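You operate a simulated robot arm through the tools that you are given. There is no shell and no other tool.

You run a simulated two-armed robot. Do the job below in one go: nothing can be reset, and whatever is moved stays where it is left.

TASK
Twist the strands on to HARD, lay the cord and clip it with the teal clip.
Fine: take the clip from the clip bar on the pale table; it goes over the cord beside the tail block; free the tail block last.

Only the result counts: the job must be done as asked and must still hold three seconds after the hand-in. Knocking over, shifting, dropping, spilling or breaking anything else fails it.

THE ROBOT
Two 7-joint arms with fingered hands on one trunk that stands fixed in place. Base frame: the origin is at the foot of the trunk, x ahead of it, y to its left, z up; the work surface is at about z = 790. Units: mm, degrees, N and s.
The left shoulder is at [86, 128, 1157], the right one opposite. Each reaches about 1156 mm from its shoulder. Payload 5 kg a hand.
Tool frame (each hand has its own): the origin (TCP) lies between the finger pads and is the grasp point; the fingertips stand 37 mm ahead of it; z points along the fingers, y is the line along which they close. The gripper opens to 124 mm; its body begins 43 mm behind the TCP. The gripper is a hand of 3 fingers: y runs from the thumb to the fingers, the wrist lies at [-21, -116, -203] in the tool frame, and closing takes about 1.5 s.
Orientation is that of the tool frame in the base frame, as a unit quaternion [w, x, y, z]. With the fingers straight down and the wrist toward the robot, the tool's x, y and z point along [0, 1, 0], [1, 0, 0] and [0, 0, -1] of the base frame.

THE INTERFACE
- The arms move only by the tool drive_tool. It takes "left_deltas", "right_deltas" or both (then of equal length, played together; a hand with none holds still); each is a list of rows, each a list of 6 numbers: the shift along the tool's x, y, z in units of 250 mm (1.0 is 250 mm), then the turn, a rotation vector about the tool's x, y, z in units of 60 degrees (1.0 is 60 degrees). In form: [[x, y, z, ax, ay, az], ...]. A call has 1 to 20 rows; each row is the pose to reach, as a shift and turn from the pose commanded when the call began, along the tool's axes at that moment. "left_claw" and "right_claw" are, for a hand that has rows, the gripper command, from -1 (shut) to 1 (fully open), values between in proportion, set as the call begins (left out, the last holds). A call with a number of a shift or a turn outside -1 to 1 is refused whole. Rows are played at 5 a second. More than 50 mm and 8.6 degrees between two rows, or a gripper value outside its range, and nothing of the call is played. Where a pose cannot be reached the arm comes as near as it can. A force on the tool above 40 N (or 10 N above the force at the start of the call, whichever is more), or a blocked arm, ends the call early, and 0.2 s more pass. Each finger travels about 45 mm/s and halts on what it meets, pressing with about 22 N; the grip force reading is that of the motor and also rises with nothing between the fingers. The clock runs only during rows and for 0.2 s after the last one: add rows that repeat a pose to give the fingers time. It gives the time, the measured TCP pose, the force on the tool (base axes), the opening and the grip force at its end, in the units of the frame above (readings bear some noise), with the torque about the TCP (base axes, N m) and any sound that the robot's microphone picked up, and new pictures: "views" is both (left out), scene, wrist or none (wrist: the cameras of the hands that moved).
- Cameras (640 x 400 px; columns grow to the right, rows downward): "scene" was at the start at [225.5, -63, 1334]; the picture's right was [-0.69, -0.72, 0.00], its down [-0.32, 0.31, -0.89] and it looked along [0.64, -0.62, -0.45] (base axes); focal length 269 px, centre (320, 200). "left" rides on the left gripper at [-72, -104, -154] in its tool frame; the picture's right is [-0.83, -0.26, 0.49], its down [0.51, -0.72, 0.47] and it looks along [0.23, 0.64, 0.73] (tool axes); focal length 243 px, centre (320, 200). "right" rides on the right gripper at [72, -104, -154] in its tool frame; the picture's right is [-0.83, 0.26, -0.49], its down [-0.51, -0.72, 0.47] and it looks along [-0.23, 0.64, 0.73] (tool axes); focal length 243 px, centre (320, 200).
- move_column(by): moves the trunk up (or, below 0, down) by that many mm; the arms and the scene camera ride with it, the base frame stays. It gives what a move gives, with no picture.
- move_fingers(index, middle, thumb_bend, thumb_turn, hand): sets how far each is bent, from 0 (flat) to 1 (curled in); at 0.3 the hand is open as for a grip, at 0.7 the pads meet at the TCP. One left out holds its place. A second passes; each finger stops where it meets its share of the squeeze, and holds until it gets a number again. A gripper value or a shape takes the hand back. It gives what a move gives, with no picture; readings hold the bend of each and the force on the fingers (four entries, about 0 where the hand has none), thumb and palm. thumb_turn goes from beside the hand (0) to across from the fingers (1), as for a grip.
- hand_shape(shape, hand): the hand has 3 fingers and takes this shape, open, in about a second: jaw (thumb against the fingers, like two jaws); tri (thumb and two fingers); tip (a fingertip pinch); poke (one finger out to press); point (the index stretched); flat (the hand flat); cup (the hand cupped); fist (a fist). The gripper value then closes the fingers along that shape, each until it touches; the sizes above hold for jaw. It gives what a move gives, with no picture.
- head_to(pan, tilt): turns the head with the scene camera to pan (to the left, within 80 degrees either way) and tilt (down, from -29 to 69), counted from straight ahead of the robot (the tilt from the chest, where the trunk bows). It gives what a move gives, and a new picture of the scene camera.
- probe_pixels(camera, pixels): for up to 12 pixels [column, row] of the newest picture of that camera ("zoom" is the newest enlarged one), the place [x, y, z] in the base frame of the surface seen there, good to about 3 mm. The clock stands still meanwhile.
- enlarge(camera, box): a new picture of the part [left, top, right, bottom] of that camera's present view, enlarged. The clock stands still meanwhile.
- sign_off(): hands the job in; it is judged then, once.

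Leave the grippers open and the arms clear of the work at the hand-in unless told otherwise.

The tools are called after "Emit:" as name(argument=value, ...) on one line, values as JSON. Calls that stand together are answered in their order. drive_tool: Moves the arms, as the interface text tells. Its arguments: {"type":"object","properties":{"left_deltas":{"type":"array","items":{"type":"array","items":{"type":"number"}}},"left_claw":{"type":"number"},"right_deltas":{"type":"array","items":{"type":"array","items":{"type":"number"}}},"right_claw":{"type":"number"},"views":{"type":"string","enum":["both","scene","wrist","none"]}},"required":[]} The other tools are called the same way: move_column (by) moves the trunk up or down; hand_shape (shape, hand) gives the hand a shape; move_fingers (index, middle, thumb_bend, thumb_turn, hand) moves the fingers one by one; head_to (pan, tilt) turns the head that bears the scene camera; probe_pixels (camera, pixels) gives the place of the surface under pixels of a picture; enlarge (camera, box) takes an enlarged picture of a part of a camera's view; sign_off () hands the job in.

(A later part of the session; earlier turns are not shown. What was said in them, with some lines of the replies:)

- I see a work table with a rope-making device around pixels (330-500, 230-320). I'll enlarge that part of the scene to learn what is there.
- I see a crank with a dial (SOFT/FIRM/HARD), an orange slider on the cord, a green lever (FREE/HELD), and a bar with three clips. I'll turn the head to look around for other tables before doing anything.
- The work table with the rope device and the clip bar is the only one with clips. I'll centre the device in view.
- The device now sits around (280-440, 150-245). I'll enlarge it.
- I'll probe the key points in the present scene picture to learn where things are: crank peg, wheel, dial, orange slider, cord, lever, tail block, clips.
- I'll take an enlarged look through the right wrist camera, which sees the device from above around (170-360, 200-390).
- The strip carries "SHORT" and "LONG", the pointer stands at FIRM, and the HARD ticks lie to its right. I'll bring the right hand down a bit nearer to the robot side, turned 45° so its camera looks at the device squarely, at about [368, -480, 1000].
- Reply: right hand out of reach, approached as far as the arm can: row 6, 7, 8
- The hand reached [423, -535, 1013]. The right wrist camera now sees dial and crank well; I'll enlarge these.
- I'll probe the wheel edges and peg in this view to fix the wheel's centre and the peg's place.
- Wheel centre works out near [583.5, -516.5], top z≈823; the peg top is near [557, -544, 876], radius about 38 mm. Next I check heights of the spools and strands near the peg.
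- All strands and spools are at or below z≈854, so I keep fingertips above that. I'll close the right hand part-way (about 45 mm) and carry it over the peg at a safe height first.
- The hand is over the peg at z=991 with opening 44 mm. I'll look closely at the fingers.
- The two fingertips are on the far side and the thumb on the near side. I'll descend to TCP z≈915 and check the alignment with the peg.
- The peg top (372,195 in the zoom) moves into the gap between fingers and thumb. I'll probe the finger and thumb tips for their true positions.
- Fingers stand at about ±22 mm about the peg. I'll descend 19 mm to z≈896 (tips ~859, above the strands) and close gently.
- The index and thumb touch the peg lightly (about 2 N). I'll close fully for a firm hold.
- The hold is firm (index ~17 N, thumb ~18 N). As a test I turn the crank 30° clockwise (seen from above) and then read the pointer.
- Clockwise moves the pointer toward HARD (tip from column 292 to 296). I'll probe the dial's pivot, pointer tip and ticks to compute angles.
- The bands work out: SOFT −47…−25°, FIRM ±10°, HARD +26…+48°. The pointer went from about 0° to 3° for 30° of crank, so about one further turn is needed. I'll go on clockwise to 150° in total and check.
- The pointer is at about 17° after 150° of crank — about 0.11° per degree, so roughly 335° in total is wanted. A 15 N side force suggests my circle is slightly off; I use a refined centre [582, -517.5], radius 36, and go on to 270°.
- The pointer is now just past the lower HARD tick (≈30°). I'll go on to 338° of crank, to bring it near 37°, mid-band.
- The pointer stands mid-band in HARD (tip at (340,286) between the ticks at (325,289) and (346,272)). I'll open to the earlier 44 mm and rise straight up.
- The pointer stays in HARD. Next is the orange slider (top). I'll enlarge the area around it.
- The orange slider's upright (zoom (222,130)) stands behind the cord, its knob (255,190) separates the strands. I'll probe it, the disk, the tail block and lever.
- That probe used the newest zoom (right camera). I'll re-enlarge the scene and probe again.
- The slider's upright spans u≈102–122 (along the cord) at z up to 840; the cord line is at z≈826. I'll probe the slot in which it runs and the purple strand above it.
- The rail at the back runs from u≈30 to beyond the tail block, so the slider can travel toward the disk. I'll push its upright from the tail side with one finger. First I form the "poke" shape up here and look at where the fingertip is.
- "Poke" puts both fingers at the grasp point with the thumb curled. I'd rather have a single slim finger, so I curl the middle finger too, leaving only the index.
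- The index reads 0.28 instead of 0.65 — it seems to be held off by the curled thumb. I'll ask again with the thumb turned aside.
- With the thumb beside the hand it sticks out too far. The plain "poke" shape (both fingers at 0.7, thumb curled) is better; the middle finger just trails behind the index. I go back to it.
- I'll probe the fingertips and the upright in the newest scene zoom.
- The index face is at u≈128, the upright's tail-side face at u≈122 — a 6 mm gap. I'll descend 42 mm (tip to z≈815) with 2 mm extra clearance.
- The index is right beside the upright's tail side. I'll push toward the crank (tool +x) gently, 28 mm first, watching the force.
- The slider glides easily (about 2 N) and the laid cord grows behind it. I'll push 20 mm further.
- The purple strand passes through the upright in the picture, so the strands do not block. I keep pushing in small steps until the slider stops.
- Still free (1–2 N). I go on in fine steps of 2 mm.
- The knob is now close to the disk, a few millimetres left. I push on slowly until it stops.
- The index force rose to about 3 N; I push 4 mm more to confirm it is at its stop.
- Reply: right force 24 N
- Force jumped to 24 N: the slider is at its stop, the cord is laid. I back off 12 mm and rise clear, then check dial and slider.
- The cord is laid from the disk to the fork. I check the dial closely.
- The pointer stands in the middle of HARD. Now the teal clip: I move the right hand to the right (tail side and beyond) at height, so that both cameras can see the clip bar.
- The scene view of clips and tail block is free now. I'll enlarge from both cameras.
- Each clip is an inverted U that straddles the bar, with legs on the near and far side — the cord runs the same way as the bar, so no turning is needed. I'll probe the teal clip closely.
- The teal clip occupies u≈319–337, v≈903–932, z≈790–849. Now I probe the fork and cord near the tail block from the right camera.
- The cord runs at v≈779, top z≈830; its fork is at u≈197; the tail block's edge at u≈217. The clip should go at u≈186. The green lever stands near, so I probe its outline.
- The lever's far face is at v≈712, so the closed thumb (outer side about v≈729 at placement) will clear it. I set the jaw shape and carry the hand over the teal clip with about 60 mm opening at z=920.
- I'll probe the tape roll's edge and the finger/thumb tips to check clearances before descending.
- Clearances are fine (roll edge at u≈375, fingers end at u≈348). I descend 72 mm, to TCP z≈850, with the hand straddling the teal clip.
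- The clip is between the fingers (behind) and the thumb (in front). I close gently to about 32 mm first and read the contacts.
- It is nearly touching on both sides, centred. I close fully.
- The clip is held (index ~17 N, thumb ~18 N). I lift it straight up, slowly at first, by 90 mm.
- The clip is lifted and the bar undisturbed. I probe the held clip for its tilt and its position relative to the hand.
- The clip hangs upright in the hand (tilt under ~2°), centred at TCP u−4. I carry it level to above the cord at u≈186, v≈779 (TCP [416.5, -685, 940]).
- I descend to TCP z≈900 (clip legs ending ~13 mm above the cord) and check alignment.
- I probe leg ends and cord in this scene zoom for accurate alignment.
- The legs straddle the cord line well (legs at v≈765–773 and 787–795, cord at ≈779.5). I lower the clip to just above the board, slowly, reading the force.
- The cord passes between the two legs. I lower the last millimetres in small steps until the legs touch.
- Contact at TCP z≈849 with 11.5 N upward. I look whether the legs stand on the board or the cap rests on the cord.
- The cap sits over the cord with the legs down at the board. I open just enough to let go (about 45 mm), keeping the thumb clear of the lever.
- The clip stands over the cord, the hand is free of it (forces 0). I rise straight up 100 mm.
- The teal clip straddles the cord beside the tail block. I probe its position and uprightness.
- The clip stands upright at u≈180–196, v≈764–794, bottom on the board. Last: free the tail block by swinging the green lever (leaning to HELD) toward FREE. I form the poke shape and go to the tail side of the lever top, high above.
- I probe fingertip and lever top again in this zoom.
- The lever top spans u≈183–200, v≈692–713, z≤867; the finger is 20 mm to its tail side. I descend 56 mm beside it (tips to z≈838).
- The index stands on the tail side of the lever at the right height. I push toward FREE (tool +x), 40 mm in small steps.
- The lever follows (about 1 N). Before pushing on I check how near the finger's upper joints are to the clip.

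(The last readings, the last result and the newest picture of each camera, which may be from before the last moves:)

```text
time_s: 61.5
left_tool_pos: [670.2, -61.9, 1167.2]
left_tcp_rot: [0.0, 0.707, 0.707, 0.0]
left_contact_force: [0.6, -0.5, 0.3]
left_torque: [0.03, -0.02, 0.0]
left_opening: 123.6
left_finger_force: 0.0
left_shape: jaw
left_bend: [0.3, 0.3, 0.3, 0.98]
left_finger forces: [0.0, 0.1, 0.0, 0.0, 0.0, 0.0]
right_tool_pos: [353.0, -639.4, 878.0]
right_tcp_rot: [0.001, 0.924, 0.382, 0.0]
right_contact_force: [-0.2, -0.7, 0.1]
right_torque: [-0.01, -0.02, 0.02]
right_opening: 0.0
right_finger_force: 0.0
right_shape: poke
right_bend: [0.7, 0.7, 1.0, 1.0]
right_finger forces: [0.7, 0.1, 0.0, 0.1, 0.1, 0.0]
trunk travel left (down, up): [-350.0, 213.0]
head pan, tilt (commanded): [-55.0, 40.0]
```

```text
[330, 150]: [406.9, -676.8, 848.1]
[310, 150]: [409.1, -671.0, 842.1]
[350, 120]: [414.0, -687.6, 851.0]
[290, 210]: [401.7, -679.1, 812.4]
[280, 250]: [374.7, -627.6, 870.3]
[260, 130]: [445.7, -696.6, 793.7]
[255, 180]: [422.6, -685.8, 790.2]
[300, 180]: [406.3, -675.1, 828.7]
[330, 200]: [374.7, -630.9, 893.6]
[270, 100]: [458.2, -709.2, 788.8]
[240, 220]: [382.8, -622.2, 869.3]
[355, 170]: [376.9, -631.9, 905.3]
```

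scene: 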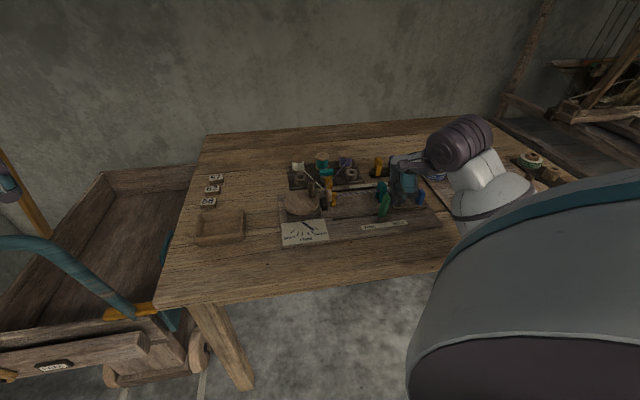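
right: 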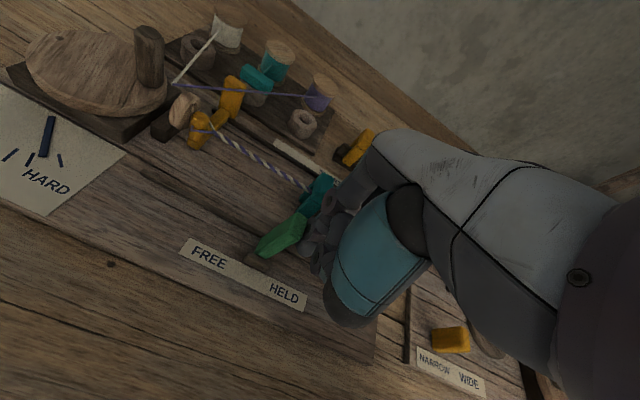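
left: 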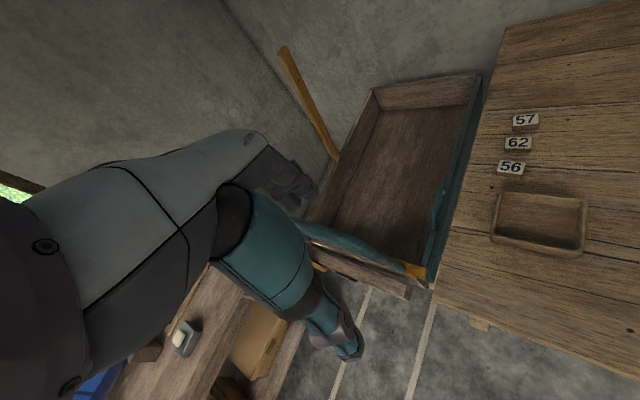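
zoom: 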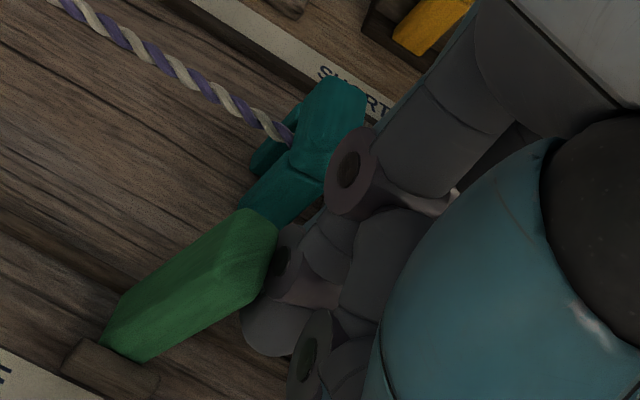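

The finger's joints are at v≈711, well clear of the clip (v≥763). I push on another 32 mm.

Emit:
drive_tool(right_deltas=[[0.016, 0, 0, 0, 0, 0], [0.032, 0, 0, 0, 0, 0], [0.048, 0, 0, 0, 0, 0], [0.064, 0, 0, 0, 0, 0], [0.08, 0, 0, 0, 0, 0], [0.096, 0, 0, 0, 0, 0], [0.112, 0, 0, 0, 0, 0], [0.128, 0, 0, 0, 0, 0]], views="both")

Emit:
enlarge(camera="right", box=[160, 130, 380, 310])

Emit:
enlarge(camera="scene", box=[350, 150, 430, 240])

```text
time_s: 63.4
left_tool_pos: [668.6, -65.4, 1168.2]
left_tcp_rot: [0.0, 0.708, 0.707, 0.001]
left_contact_force: [-0.1, -0.2, 0.4]
left_torque: [0.04, 0.02, -0.04]
left_opening: 123.6
left_finger_force: 0.0
left_shape: jaw
left_bend: [0.3, 0.3, 0.3, 0.98]
left_finger forces: [0.0, 0.0, 0.0, 0.0, 0.1, 0.0]
right_tool_pos: [372.6, -617.3, 876.2]
right_tcp_rot: [0.001, 0.924, 0.381, 0.002]
right_contact_force: [-13.8, -18.5, 3.1]
right_torque: [-0.64, 0.46, -0.09]
right_opening: 0.0
right_finger_force: 0.1
right_shape: poke
right_bend: [0.7, 0.7, 1.0, 1.0]
right_finger forces: [21.4, 0.0, 0.0, 0.0, 0.0, 0.1]
trunk travel left (down, up): [-350.0, 213.0]
head pan, tilt (commanded): [-55.0, 40.0]
```

scene: 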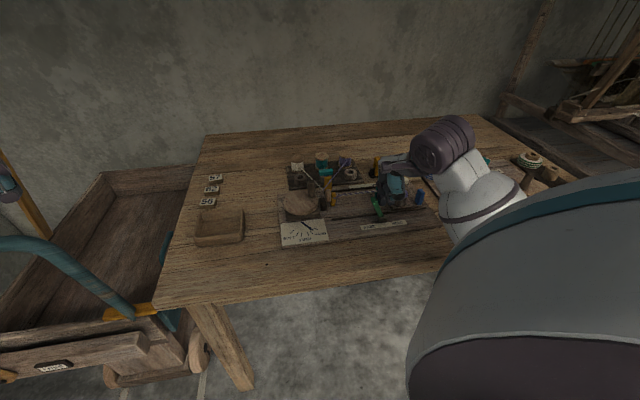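
right: 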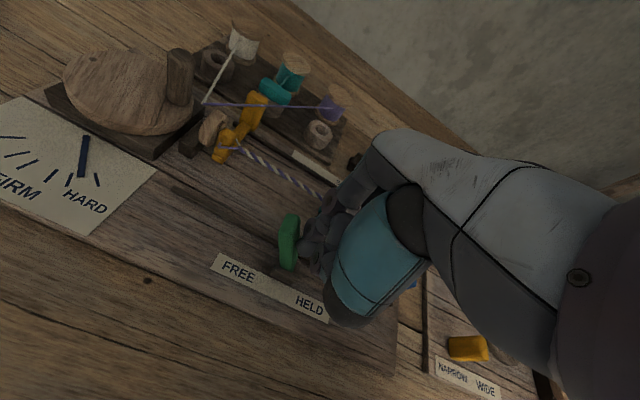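

```text
2.22 times, centred on (270, 220) of right
```

zoom: 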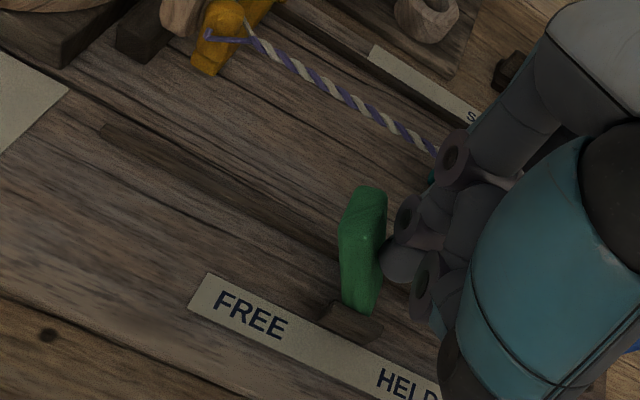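

```text
4.44 times, centred on (390, 195) of scene
```

zoom: 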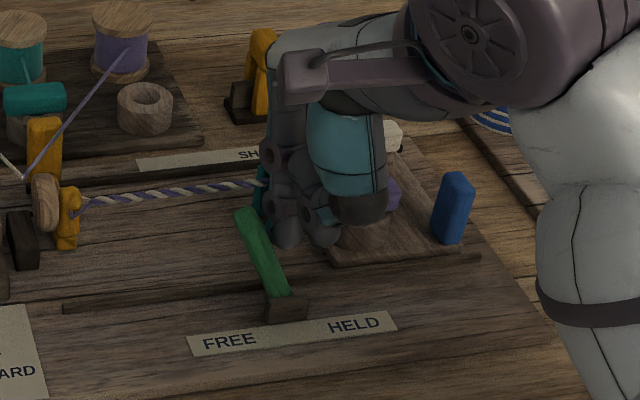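

The lever now leans to FREE and is at its stop (index force ~21 N). I back off 12 mm and rise clear.

Emit:
drive_tool(right_deltas=[[-0.03, 0, 0, 0, 0, 0], [-0.06, 0, 0, 0, 0, 0], [-0.06, 0, -0.06, 0, 0, 0], [-0.06, 0, -0.16, 0, 0, 0], [-0.06, 0, -0.28, 0, 0, 0], [-0.06, 0, -0.42, 0, 0, 0]], views="both")

Emit:
enlarge(camera="right", box=[160, 130, 380, 310])

Emit:
enlarge(camera="scene", box=[350, 150, 430, 240])

```text
time_s: 64.8
left_tool_pos: [670.2, -63.3, 1166.9]
left_tcp_rot: [0.0, 0.707, 0.707, -0.001]
left_contact_force: [0.3, 0.4, 0.0]
left_torque: [-0.04, 0.01, 0.0]
left_opening: 123.5
left_finger_force: 0.1
left_shape: jaw
left_bend: [0.3, 0.3, 0.3, 0.98]
left_finger forces: [0.1, 0.0, 0.0, 0.0, 0.0, 0.0]
right_tool_pos: [365.6, -626.2, 983.0]
right_tcp_rot: [0.0, 0.924, 0.383, 0.0]
right_contact_force: [-0.8, -0.5, 0.4]
right_torque: [0.0, -0.01, 0.0]
right_opening: 0.0
right_finger_force: 0.1
right_shape: poke
right_bend: [0.7, 0.7, 1.0, 1.0]
right_finger forces: [0.0, 0.1, 0.0, 0.1, 0.0, 0.0]
trunk travel left (down, up): [-350.0, 213.0]
head pan, tilt (commanded): [-55.0, 40.0]
```

scene: 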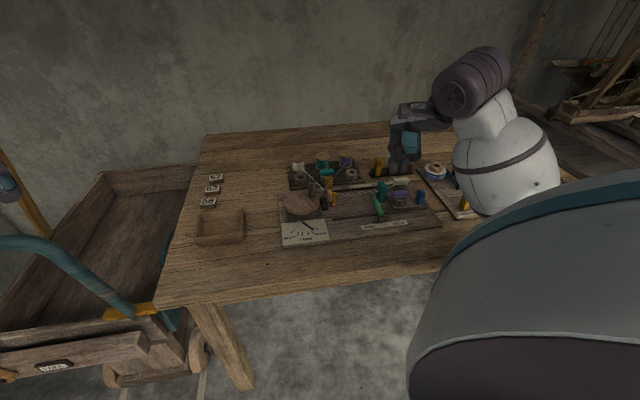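
right: 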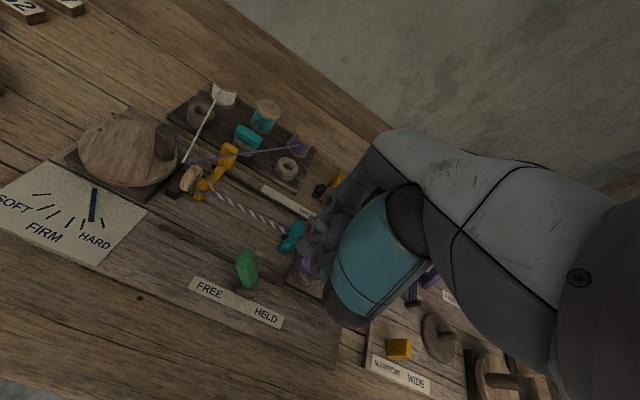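

```text
2.22 times, centred on (270, 220) of right
```

zoom: 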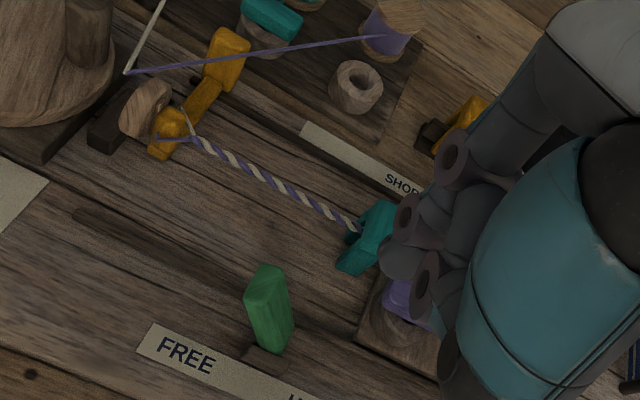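

```text
4.44 times, centred on (390, 195) of scene
```

zoom: 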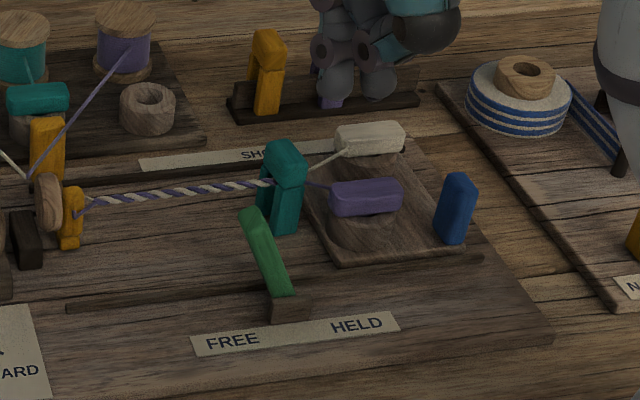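

The lever stays at FREE and the clip stands. I open the hand (jaw) and raise the arm clear, then verify everything.

Emit:
drive_tool(right_deltas=[[0, 0, -0.12, 0, 0, 0], [0, 0, -0.26, 0, 0, 0], [-0.05, 0, -0.4, 0, 0, 0], [-0.1, 0, -0.55, 0, 0, 0], [-0.15, 0, -0.65, 0, 0, 0]], views="none")

Emit:
hand_shape(hand="right", shape="jaw")

Emit:
head_to(pan=-52, tilt=42)

Emit:
enlarge(camera="scene", box=[260, 130, 430, 240])

```text
time_s: 66.0
left_tool_pos: [670.4, -61.4, 1166.0]
left_tcp_rot: [0.0, 0.707, 0.707, 0.0]
left_contact_force: [-0.2, -1.0, -0.3]
left_torque: [0.02, 0.03, -0.02]
left_opening: 123.8
left_finger_force: 0.1
left_shape: jaw
left_bend: [0.3, 0.3, 0.3, 0.98]
left_finger forces: [0.0, 0.0, 0.0, 0.0, 0.1, 0.0]
right_tool_pos: [337.3, -652.6, 1145.1]
right_tcp_rot: [0.0, 0.924, 0.382, 0.002]
right_contact_force: [0.1, 0.3, 0.0]
right_torque: [0.0, 0.0, 0.04]
right_opening: 0.0
right_finger_force: 0.1
right_shape: poke
right_bend: [0.7, 0.7, 1.0, 1.0]
right_finger forces: [0.0, 0.1, 0.0, 0.0, 0.0, 0.1]
trunk travel left (down, up): [-350.0, 213.0]
head pan, tilt (commanded): [-55.0, 40.0]
```

```text
time_s: 66.8
left_tool_pos: [670.7, -62.5, 1166.4]
left_tcp_rot: [0.001, 0.707, 0.707, 0.0]
left_contact_force: [0.4, -0.7, -0.5]
left_torque: [-0.02, 0.0, 0.03]
left_opening: 123.5
left_finger_force: 0.1
left_shape: jaw
left_bend: [0.3, 0.3, 0.3, 0.98]
left_finger forces: [0.0, 0.0, 0.2, 0.0, 0.1, 0.0]
right_tool_pos: [337.9, -654.0, 1144.5]
right_tcp_rot: [0.001, 0.924, 0.382, 0.0]
right_contact_force: [-0.7, 0.0, -0.3]
right_torque: [-0.05, 0.0, -0.01]
right_opening: 124.0
right_finger_force: 0.0
right_shape: jaw
right_bend: [0.3, 0.3, 0.3, 0.98]
right_finger forces: [0.0, 0.1, 0.0, 0.0, 0.0, 0.0]
trunk travel left (down, up): [-350.0, 213.0]
head pan, tilt (commanded): [-55.0, 40.0]
```

```text
time_s: 67.5
left_tool_pos: [669.5, -64.2, 1166.9]
left_tcp_rot: [0.001, 0.707, 0.707, -0.001]
left_contact_force: [0.6, 0.4, 0.3]
left_torque: [-0.01, 0.0, -0.01]
left_opening: 123.6
left_finger_force: 0.0
left_shape: jaw
left_bend: [0.3, 0.3, 0.3, 0.98]
left_finger forces: [0.0, 0.0, 0.0, 0.0, 0.0, 0.1]
right_tool_pos: [337.3, -653.4, 1142.8]
right_tcp_rot: [0.001, 0.924, 0.383, 0.0]
right_contact_force: [-0.4, 0.1, 0.6]
right_torque: [0.01, 0.03, 0.01]
right_opening: 123.8
right_finger_force: 0.1
right_shape: jaw
right_bend: [0.3, 0.3, 0.3, 0.98]
right_finger forces: [0.0, 0.0, 0.0, 0.0, 0.0, 0.0]
trunk travel left (down, up): [-350.0, 213.0]
head pan, tilt (commanded): [-52.0, 42.0]
```

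scene: 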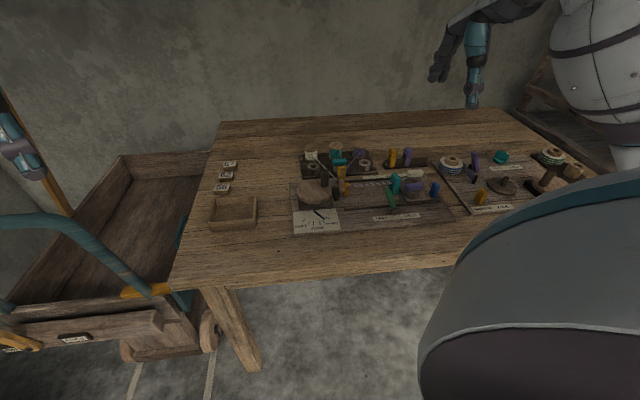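

```text
3.64 times, centred on (345, 185) of scene
```

zoom: 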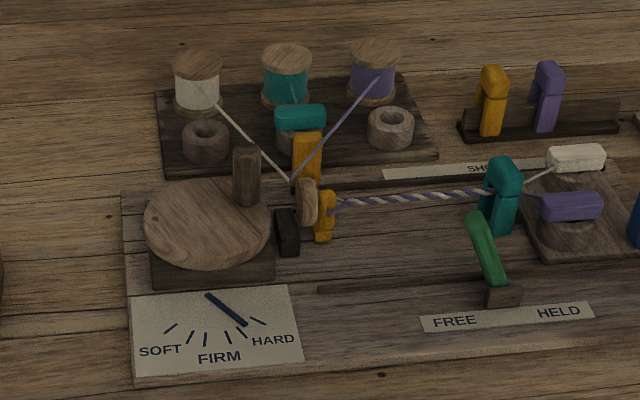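

Everything looks in place. I check the lever, clip and dial once more in detail.

Emit:
enlarge(camera="scene", box=[365, 160, 445, 225])

Emit:
probe_pixels(camera="zoom", pixels=[[185, 150], [205, 150], [215, 215], [235, 230], [225, 255], [205, 200], [235, 70], [265, 85], [245, 125], [240, 150], [265, 150], [305, 95]])

Emit:
enlarge(camera="scene", box=[285, 200, 345, 240])

```text
6.15 times, centred on (405, 192) of scene
```

zoom: 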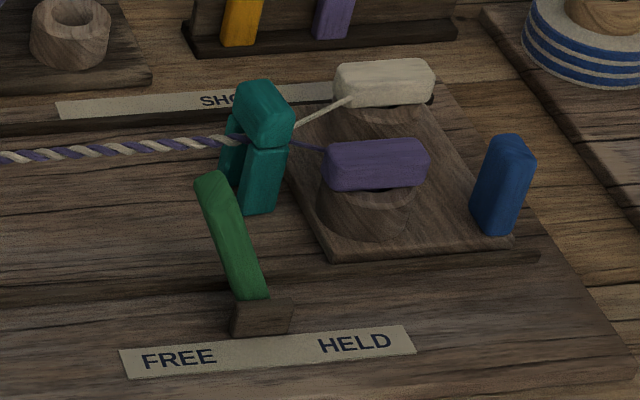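

```text
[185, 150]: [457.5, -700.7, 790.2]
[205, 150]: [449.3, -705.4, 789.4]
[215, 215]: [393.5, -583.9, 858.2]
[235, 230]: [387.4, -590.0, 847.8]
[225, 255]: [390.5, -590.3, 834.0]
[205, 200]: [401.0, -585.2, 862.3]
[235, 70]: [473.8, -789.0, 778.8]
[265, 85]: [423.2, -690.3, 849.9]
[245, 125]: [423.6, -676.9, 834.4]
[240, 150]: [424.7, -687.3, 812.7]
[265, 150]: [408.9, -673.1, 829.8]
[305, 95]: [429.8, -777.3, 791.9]
```

```text
10.00 times, centred on (315, 220) of scene
```

zoom: 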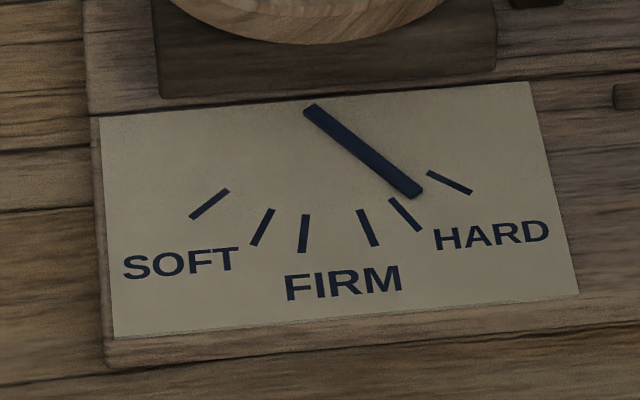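

The pointer is mid-band in HARD and the cord is fully laid. The teal clip stands over the cord beside the tail block, and the lever is fully at FREE. Both hands are open and clear, so I hand the job in.

Emit:
sign_off()

```text
The job is handed in.
```

The job is handed in, and every step was carried out as asked. I haven't been told how it was judged.

- **Twist:** I turned the crank clockwise almost one full turn. The pointer stands in the middle of the HARD band and stayed there through the rest of the work.
- **Lay:** I slid the orange slider to its stop by the disk, so the cord is laid all the way from the disk to the fork.
- **Clip:** The teal clip from the bar stands upright over the cord, about 20 mm from the tail block. It rests on the board with the cord between its legs.
- **Tail block:** I moved the green lever to FREE last, and it was still there four seconds later.

The other two clips and the bar did not move, and nothing else was knocked. Both hands are open, and the arms are clear of the work.
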